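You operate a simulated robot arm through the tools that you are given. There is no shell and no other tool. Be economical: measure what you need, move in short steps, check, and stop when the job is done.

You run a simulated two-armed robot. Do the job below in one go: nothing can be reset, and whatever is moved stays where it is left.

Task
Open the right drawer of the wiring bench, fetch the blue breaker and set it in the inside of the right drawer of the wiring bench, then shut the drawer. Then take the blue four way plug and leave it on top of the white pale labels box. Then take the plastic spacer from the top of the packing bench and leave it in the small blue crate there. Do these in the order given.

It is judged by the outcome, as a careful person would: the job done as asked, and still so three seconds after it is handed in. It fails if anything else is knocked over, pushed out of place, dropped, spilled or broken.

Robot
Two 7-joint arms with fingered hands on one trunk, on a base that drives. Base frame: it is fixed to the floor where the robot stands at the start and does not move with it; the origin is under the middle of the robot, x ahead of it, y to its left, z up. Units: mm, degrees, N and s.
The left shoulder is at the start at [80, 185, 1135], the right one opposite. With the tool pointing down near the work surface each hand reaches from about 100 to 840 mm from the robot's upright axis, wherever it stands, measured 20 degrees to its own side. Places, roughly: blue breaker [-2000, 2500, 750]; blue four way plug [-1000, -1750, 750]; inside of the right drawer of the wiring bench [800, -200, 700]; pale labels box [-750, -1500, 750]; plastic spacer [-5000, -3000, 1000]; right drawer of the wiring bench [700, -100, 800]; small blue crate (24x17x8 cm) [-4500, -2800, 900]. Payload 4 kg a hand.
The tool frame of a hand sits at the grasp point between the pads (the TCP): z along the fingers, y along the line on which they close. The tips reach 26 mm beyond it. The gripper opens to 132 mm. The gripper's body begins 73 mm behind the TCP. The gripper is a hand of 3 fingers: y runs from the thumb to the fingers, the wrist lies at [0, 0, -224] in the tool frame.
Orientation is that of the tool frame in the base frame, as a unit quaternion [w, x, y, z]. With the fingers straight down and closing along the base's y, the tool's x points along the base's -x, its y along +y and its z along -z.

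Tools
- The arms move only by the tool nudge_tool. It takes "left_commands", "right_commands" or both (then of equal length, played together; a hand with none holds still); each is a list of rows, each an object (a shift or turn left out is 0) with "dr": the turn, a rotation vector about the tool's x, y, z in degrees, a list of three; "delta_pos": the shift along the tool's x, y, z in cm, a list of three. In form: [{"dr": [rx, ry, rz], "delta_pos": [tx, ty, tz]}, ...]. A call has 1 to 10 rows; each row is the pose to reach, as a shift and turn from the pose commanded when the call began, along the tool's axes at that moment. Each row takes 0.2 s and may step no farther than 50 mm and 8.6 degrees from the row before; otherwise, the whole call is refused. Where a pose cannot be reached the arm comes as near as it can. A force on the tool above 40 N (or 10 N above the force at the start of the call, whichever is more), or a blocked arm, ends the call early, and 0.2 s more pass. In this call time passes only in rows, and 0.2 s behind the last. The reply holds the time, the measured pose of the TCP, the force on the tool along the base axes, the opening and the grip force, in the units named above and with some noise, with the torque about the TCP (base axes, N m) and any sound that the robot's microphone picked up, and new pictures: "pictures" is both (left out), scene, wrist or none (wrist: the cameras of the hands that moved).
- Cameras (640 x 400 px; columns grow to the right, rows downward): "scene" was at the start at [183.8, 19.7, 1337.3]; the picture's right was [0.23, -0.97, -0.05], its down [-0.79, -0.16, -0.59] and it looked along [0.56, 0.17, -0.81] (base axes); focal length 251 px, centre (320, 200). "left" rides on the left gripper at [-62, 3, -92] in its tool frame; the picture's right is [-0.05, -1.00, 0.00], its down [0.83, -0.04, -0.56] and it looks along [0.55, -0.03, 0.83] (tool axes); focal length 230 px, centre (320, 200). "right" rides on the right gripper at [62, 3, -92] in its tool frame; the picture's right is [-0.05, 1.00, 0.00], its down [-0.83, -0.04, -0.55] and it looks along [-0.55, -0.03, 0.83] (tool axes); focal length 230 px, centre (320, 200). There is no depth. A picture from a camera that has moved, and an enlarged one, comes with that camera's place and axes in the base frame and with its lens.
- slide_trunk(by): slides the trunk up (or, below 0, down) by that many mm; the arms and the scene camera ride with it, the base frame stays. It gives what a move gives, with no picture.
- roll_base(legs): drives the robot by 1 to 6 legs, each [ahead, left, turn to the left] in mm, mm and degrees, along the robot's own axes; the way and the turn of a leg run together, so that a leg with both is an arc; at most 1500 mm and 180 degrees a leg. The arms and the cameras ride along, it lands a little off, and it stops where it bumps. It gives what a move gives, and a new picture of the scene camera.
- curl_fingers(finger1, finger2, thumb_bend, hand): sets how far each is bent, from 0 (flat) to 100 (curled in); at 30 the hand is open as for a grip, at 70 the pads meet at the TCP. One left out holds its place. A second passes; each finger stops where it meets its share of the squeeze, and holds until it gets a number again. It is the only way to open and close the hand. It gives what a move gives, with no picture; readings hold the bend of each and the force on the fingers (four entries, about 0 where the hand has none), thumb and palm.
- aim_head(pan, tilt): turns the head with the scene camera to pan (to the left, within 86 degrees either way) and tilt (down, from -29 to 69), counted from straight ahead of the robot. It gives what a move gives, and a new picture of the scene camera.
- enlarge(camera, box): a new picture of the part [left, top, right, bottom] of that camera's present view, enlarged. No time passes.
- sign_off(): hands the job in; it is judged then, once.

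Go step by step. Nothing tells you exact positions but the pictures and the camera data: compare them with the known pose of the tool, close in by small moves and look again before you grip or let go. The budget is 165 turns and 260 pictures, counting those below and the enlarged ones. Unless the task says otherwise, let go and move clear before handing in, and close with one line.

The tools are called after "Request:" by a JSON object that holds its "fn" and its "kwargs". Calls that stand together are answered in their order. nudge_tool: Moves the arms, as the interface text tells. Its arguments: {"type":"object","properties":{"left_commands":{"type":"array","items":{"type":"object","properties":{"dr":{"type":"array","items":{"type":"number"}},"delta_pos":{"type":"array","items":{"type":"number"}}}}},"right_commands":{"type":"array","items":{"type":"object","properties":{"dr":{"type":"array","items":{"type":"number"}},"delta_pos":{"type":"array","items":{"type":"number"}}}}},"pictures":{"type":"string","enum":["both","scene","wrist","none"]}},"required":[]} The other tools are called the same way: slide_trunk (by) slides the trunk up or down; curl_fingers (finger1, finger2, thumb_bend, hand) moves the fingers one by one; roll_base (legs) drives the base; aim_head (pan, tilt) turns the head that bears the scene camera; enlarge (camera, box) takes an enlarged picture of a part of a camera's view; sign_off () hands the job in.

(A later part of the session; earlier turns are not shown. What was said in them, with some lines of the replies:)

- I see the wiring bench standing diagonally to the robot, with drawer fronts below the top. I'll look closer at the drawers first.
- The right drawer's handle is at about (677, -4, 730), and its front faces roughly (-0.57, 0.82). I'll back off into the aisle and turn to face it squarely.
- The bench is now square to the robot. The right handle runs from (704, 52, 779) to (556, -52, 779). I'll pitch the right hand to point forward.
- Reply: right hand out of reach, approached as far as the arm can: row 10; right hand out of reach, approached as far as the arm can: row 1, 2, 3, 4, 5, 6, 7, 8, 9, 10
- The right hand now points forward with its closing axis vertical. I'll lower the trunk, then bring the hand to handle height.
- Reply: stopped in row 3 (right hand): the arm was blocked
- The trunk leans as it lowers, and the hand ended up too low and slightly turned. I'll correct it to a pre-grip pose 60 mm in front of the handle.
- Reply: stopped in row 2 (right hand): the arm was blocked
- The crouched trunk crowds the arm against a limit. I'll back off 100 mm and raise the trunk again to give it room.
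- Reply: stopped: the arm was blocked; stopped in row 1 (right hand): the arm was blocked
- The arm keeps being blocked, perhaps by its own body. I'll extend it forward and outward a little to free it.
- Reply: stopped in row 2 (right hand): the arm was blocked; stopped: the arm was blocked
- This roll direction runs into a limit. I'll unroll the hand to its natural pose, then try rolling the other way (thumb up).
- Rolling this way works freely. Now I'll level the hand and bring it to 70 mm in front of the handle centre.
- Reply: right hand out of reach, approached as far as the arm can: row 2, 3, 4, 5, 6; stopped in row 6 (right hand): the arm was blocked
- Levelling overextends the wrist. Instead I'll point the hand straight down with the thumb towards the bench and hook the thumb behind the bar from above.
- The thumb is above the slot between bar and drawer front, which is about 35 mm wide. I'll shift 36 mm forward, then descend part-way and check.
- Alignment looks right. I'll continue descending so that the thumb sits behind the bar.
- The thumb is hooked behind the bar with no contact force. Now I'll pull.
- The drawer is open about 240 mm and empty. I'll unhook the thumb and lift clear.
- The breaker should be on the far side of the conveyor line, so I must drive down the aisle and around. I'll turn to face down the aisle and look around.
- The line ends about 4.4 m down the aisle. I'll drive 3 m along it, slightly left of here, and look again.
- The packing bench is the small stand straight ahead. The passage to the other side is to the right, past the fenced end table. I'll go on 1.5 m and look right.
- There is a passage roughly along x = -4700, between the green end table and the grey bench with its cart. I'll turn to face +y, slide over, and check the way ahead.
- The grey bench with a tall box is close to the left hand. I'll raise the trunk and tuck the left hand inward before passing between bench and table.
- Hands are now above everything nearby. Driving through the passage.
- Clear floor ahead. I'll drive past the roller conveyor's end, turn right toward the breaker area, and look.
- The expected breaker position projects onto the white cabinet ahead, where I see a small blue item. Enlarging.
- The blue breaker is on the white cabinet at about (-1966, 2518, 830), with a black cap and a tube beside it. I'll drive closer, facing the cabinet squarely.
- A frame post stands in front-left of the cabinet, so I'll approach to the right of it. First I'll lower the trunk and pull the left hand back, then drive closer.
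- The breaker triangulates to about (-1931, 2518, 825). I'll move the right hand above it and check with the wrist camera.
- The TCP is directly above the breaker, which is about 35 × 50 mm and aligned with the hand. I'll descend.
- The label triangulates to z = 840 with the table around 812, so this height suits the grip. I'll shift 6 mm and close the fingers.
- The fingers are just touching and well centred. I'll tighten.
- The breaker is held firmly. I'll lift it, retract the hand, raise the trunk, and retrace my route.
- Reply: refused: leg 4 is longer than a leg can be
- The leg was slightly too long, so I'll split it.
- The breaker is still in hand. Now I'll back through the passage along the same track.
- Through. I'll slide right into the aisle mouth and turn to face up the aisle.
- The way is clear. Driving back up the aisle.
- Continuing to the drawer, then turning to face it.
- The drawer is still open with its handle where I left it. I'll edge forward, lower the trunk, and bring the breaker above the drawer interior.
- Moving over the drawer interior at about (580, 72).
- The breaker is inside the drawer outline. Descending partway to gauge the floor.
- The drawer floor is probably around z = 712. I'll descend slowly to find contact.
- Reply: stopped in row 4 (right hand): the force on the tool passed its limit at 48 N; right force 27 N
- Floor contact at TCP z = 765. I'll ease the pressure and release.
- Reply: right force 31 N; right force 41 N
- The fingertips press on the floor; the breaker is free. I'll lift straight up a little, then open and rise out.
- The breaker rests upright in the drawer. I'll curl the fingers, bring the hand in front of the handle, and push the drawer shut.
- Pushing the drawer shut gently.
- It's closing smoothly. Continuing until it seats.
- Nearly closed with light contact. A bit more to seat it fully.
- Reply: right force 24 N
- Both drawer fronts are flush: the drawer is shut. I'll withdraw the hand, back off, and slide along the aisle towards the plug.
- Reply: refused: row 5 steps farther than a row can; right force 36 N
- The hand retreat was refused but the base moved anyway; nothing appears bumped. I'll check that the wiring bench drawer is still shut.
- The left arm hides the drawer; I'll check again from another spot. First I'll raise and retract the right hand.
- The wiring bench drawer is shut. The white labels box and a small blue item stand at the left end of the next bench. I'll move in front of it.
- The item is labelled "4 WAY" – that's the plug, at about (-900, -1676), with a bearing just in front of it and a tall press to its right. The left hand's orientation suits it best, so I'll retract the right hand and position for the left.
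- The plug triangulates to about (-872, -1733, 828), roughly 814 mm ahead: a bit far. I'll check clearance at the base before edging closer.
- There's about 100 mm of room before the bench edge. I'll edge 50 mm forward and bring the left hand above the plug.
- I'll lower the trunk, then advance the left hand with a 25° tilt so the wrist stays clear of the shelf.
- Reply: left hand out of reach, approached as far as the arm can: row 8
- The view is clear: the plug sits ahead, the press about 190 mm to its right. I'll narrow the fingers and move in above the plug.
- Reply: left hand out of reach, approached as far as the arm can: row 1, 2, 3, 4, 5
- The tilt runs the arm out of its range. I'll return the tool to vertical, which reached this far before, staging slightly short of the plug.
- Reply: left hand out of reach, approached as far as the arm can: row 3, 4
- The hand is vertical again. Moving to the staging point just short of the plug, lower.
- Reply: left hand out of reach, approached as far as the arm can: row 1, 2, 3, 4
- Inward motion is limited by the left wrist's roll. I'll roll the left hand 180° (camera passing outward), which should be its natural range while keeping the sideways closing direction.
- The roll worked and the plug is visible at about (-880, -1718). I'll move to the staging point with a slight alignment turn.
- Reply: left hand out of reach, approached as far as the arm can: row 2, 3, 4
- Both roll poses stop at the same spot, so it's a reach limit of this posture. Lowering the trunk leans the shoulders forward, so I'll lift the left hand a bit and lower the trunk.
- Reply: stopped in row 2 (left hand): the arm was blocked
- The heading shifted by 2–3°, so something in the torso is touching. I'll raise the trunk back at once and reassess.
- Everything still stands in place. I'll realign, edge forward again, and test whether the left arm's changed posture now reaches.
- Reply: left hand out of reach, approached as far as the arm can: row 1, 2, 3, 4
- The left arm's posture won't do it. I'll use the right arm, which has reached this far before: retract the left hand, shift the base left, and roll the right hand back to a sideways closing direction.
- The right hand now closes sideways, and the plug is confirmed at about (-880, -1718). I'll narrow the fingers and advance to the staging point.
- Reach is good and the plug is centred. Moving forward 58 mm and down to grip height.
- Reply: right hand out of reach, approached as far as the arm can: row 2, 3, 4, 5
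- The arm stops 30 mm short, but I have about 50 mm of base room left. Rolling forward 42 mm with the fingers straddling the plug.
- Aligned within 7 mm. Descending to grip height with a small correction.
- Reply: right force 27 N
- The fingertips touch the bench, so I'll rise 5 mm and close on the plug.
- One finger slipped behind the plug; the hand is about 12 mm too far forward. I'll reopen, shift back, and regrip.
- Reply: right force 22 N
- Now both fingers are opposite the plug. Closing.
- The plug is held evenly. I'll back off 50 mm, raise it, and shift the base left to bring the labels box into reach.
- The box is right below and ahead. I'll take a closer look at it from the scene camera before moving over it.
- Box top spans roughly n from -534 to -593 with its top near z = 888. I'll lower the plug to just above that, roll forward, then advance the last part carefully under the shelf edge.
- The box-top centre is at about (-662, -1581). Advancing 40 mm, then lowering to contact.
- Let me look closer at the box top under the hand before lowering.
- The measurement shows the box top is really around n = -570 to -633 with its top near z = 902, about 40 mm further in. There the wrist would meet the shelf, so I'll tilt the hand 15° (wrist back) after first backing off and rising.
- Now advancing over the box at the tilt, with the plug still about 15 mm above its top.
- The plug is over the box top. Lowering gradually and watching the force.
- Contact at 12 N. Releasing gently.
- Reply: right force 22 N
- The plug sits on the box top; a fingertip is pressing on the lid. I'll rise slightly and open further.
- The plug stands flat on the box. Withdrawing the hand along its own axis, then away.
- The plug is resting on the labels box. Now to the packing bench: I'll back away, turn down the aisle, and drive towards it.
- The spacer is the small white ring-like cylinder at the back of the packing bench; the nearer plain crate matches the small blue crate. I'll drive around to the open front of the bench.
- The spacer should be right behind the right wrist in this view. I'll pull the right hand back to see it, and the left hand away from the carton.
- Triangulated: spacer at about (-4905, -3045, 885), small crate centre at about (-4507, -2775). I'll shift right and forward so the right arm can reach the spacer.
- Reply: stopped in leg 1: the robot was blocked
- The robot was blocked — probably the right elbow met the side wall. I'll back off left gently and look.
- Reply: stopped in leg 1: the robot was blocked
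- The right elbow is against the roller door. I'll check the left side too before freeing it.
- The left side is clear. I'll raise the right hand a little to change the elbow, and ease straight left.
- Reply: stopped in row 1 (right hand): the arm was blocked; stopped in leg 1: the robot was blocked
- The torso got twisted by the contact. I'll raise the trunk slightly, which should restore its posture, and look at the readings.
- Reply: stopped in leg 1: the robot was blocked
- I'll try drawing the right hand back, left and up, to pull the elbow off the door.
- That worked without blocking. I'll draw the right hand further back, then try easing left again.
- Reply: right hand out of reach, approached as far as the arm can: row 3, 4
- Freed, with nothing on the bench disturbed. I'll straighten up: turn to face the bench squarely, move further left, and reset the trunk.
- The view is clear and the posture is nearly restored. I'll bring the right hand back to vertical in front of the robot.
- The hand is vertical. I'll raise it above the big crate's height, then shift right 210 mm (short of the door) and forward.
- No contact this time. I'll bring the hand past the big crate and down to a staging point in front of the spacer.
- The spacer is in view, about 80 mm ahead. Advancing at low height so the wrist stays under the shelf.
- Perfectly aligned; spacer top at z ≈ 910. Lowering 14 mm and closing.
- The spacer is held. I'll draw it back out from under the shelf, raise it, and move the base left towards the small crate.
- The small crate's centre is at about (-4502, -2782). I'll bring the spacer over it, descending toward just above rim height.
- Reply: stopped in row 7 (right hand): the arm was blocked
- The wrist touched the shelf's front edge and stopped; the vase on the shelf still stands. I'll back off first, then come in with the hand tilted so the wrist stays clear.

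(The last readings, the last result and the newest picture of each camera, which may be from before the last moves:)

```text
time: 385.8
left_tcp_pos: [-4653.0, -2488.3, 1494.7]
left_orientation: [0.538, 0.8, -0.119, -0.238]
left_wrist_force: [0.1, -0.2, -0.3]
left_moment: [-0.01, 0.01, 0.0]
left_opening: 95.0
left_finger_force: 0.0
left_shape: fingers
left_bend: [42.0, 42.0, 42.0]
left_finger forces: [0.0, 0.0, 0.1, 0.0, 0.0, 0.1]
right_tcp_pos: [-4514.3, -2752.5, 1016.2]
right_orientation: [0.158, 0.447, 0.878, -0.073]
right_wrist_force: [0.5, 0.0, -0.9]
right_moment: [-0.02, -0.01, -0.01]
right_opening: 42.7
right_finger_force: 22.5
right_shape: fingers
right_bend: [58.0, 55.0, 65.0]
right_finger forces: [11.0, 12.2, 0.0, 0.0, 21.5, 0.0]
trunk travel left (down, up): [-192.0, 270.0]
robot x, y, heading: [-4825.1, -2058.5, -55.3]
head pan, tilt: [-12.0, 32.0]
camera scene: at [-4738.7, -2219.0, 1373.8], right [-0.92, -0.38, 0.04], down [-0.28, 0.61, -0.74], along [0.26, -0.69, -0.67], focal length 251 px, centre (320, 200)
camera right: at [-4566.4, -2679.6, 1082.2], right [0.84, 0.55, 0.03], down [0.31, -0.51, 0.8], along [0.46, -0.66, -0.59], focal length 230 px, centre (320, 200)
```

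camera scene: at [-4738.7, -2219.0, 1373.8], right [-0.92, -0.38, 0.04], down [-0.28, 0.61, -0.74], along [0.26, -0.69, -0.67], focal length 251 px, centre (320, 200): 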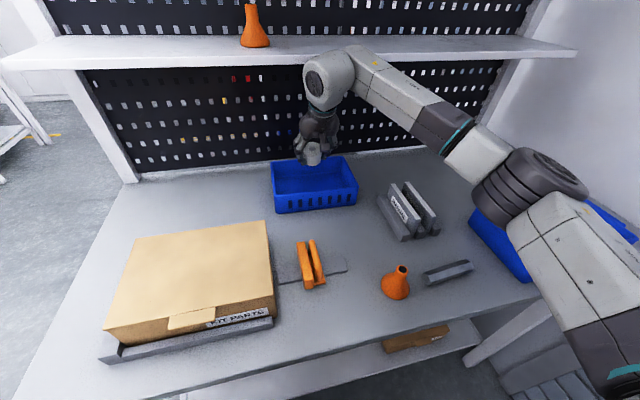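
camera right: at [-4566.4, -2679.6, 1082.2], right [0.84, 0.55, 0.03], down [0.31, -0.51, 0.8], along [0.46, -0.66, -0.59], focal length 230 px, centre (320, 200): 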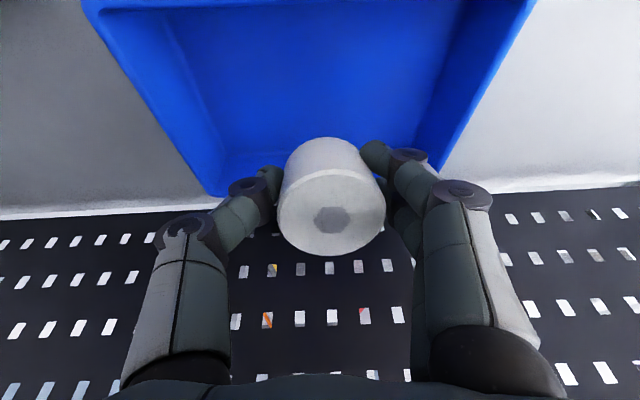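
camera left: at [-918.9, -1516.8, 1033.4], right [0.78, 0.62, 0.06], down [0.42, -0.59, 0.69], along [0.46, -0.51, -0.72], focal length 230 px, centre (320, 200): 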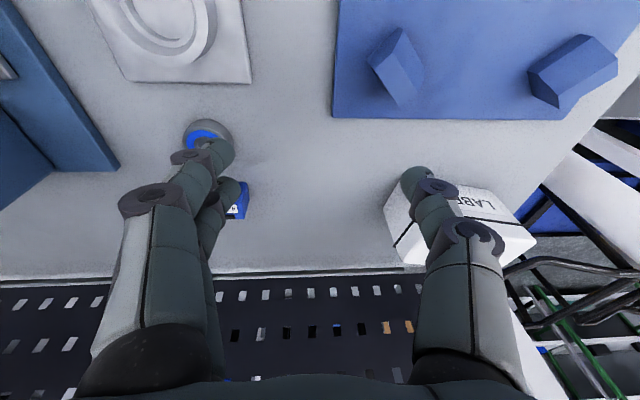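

The spacer is over the crate interior with the wrist clear. Lowering it in.

Request:
{"fn": "nudge_tool", "kwargs": {"right_commands": [{"delta_pos": [0.9, 0, 3.4]}, {"delta_pos": [1.85, 0, 6.8]}, {"delta_pos": [2.4, 0, 8.9]}], "pictures": "both"}}

Request:
{"fn": "enlarge", "kwargs": {"camera": "scene", "box": [240, 100, 400, 220]}}

```text
time: 386.6
left_tcp_pos: [-4650.2, -2492.1, 1492.4]
left_orientation: [0.536, 0.801, -0.12, -0.239]
left_wrist_force: [0.3, -0.4, 0.4]
left_moment: [-0.02, 0.0, 0.0]
left_opening: 94.9
left_finger_force: 0.0
left_shape: fingers
left_bend: [42.0, 42.0, 42.0]
left_finger forces: [0.1, 0.0, 0.0, 0.0, 0.0, 0.0]
right_tcp_pos: [-4507.5, -2759.5, 921.6]
right_orientation: [0.156, 0.448, 0.877, -0.073]
right_wrist_force: [0.2, 0.2, -1.6]
right_moment: [0.01, 0.0, -0.02]
right_opening: 42.8
right_finger_force: 22.4
right_shape: fingers
right_bend: [58.0, 55.0, 65.0]
right_finger forces: [11.1, 12.2, 0.0, 0.0, 21.4, 0.1]
trunk travel left (down, up): [-192.0, 270.0]
robot x, y, heading: [-4822.9, -2064.3, -55.6]
head pan, tilt: [-12.0, 32.0]
camera scene: at [-4736.5, -2222.1, 1373.3], right [-0.92, -0.38, 0.04], down [-0.29, 0.61, -0.74], along [0.26, -0.69, -0.67], focal length 251 px, centre (320, 200)
camera right: at [-4558.9, -2686.5, 988.3], right [0.84, 0.55, 0.03], down [0.31, -0.51, 0.8], along [0.46, -0.66, -0.59], focal length 230 px, centre (320, 200)
```

scene: 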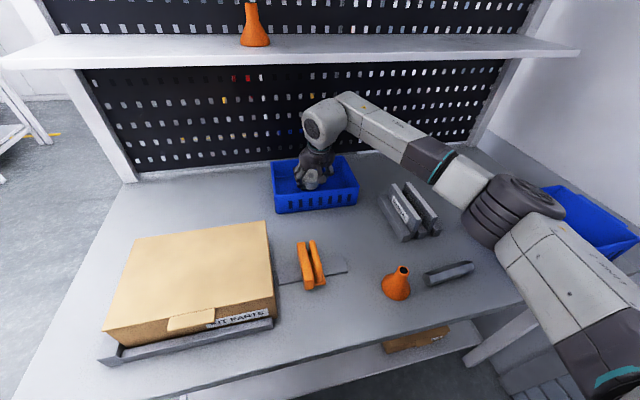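
right: 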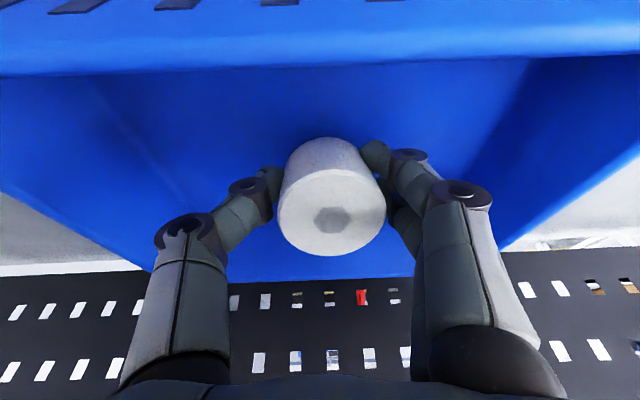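

```text
3.33 times, centred on (320, 160) of scene
camera zoom: at [-4736.5, -2222.1, 1373.3], right [-0.92, -0.38, 0.04], down [-0.29, 0.61, -0.74], along [0.26, -0.69, -0.67], focal length 837 px, centre (320, 333)
```

zoom: 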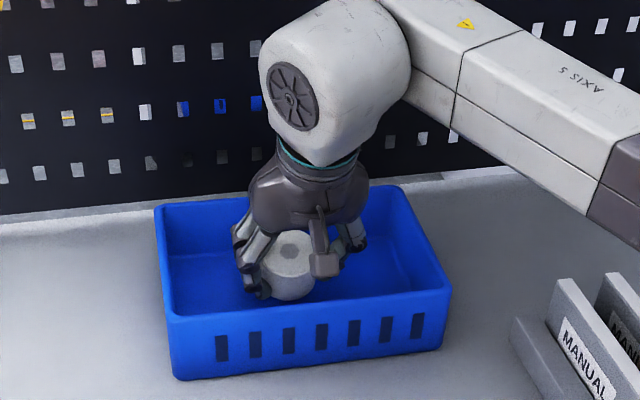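

The spacer is well inside the crate, about 10 mm above its floor. Lowering a little more and releasing.

Request:
{"fn": "nudge_tool", "kwargs": {"right_commands": [{"delta_pos": [0.2, 0, 0.5]}, {"delta_pos": [0.27, 0, 0.75]}], "pictures": "none"}}

Request:
{"fn": "curl_fingers", "kwargs": {"hand": "right", "finger1": 48, "finger2": 48, "thumb_bend": 54}}

Request:
{"fn": "enlarge", "kwargs": {"camera": "right", "box": [120, 60, 520, 310]}}

```text
time: 387.2
left_tcp_pos: [-4650.0, -2492.0, 1491.4]
left_orientation: [0.536, 0.801, -0.119, -0.24]
left_wrist_force: [0.7, 0.3, -0.1]
left_moment: [0.0, -0.02, 0.05]
left_opening: 94.8
left_finger_force: 0.1
left_shape: fingers
left_bend: [42.0, 42.0, 42.0]
left_finger forces: [0.0, 0.0, 0.1, 0.0, 0.1, 0.0]
right_tcp_pos: [-4506.8, -2760.2, 913.6]
right_orientation: [0.156, 0.446, 0.878, -0.072]
right_wrist_force: [0.0, 0.5, -0.7]
right_moment: [0.02, 0.0, -0.04]
right_opening: 42.3
right_finger_force: 22.3
right_shape: fingers
right_bend: [58.0, 55.0, 65.0]
right_finger forces: [11.2, 12.3, 0.1, 0.1, 21.4, 0.0]
trunk travel left (down, up): [-192.0, 270.0]
robot x, y, heading: [-4822.9, -2064.5, -55.8]
head pan, tilt: [-12.0, 32.0]
```

```text
time: 388.2
left_tcp_pos: [-4649.5, -2491.5, 1491.8]
left_orientation: [0.537, 0.8, -0.118, -0.239]
left_wrist_force: [-0.3, -0.8, 0.6]
left_moment: [0.01, 0.02, -0.01]
left_opening: 95.0
left_finger_force: 0.0
left_shape: fingers
left_bend: [42.0, 42.0, 42.0]
left_finger forces: [0.1, 0.0, 0.1, 0.0, 0.1, 0.0]
right_tcp_pos: [-4506.6, -2760.1, 914.5]
right_orientation: [0.156, 0.447, 0.878, -0.073]
right_wrist_force: [0.3, -0.3, -0.2]
right_moment: [-0.02, 0.01, -0.04]
right_opening: 63.7
right_finger_force: 0.0
right_shape: fingers
right_bend: [48.0, 48.0, 54.0]
right_finger forces: [0.0, 0.1, 0.0, 0.0, 0.0, 0.0]
trunk travel left (down, up): [-192.0, 270.0]
robot x, y, heading: [-4819.1, -2063.9, -55.8]
head pan, tilt: [-12.0, 32.0]
```

```text
1.60 times, centred on (320, 185) of right
camera zoom: at [-4558.7, -2687.1, 980.5], right [0.84, 0.55, 0.03], down [0.31, -0.51, 0.8], along [0.46, -0.66, -0.59], focal length 368 px, centre (320, 224)
```

zoom: 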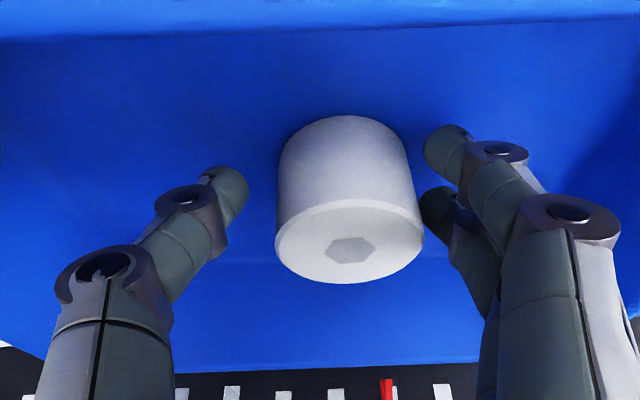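

Released and standing upright in the crate. Withdrawing up and back.

Request:
{"fn": "nudge_tool", "kwargs": {"right_commands": [{"delta_pos": [0, 0, -2]}, {"delta_pos": [0, 0, -5]}, {"delta_pos": [0, 0, -9]}, {"delta_pos": [1, 0, -13]}, {"delta_pos": [4, 0, -16]}, {"delta_pos": [8, 0, -17]}, {"delta_pos": [12.5, 0, -17]}, {"delta_pos": [17, 0, -17]}, {"delta_pos": [21, 0, -17]}], "pictures": "scene"}}

Request:
{"fn": "enlarge", "kwargs": {"camera": "scene", "box": [240, 120, 400, 220]}}

```text
time: 390.2
left_tcp_pos: [-4650.8, -2491.3, 1492.7]
left_orientation: [0.537, 0.8, -0.118, -0.24]
left_wrist_force: [0.0, -0.6, -0.2]
left_moment: [-0.02, -0.03, 0.05]
left_opening: 95.2
left_finger_force: 0.1
left_shape: fingers
left_bend: [42.0, 42.0, 42.0]
left_finger forces: [0.0, 0.0, 0.1, 0.1, 0.0, 0.0]
right_tcp_pos: [-4658.9, -2555.6, 1004.4]
right_orientation: [0.157, 0.448, 0.877, -0.074]
right_wrist_force: [-0.1, 1.1, 0.4]
right_moment: [-0.02, -0.01, 0.0]
right_opening: 63.5
right_finger_force: 0.2
right_shape: fingers
right_bend: [48.0, 48.0, 54.0]
right_finger forces: [0.0, 0.0, 0.0, 0.1, 0.0, 0.0]
trunk travel left (down, up): [-192.0, 270.0]
robot x, y, heading: [-4820.5, -2059.9, -55.8]
head pan, tilt: [-12.0, 32.0]
camera scene: at [-4736.9, -2221.7, 1373.3], right [-0.92, -0.38, 0.04], down [-0.29, 0.61, -0.74], along [0.26, -0.69, -0.67], focal length 251 px, centre (320, 200)
```

scene: 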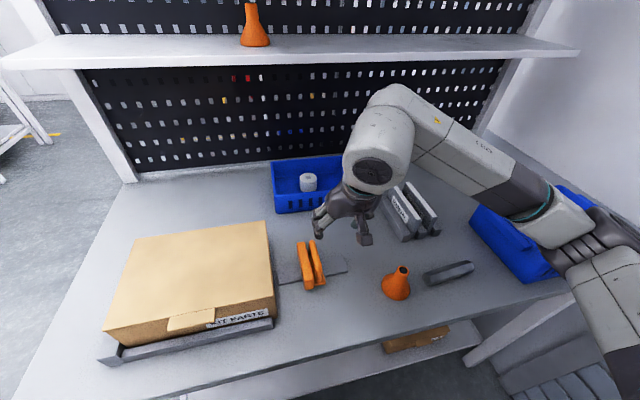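

```text
4.00 times, centred on (320, 170) of scene
camera zoom: at [-4736.9, -2221.7, 1373.3], right [-0.92, -0.38, 0.04], down [-0.29, 0.61, -0.74], along [0.26, -0.69, -0.67], focal length 1005 px, centre (320, 320)
```

zoom: 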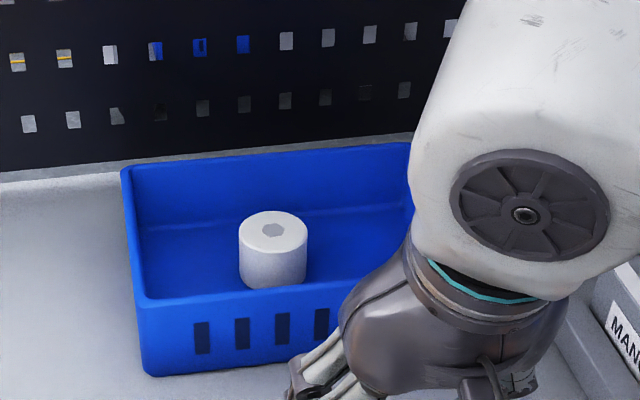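

The spacer stands in the small crate and everything else on the bench is in place. I'll back the robot clear and hand in.

Request:
{"fn": "roll_base", "kwargs": {"legs": [[-280, 0, 0]]}}

Request:
{"fn": "sign_off", "kwargs": {}}

```text
time: 392.2
left_tcp_pos: [-4806.3, -2262.2, 1491.3]
left_orientation: [0.537, 0.801, -0.119, -0.239]
left_wrist_force: [0.2, 0.3, 0.6]
left_moment: [-0.01, 0.02, 0.04]
left_opening: 94.9
left_finger_force: 0.0
left_shape: fingers
left_bend: [42.0, 42.0, 42.0]
left_finger forces: [0.0, 0.0, 0.1, 0.1, 0.0, 0.1]
right_tcp_pos: [-4813.5, -2327.7, 1003.2]
right_orientation: [0.156, 0.447, 0.878, -0.073]
right_wrist_force: [-0.5, 0.9, 0.6]
right_moment: [0.03, -0.02, -0.01]
right_opening: 63.7
right_finger_force: 0.0
right_shape: fingers
right_bend: [48.0, 48.0, 54.0]
right_finger forces: [0.1, 0.1, 0.0, 0.0, 0.0, 0.0]
trunk travel left (down, up): [-192.0, 270.0]
robot x, y, heading: [-4982.5, -1831.4, -55.2]
head pan, tilt: [-12.0, 32.0]
camera scene: at [-4893.6, -1992.6, 1373.0], right [-0.92, -0.39, 0.04], down [-0.29, 0.61, -0.74], along [0.26, -0.69, -0.68], focal length 251 px, centre (320, 200)
```

scene: 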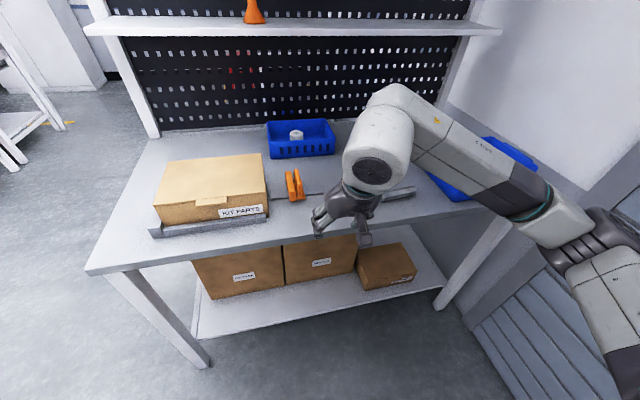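

```text
The job is handed in.
```

The job is handed in: the breaker is in the shut right drawer, the four way plug stands on the labels box, and the spacer is in the small blue crate; the robot bumped the roller door, the packing-bench shelf and probably the plug's bench on the way, and I saw nothing knocked over or moved.
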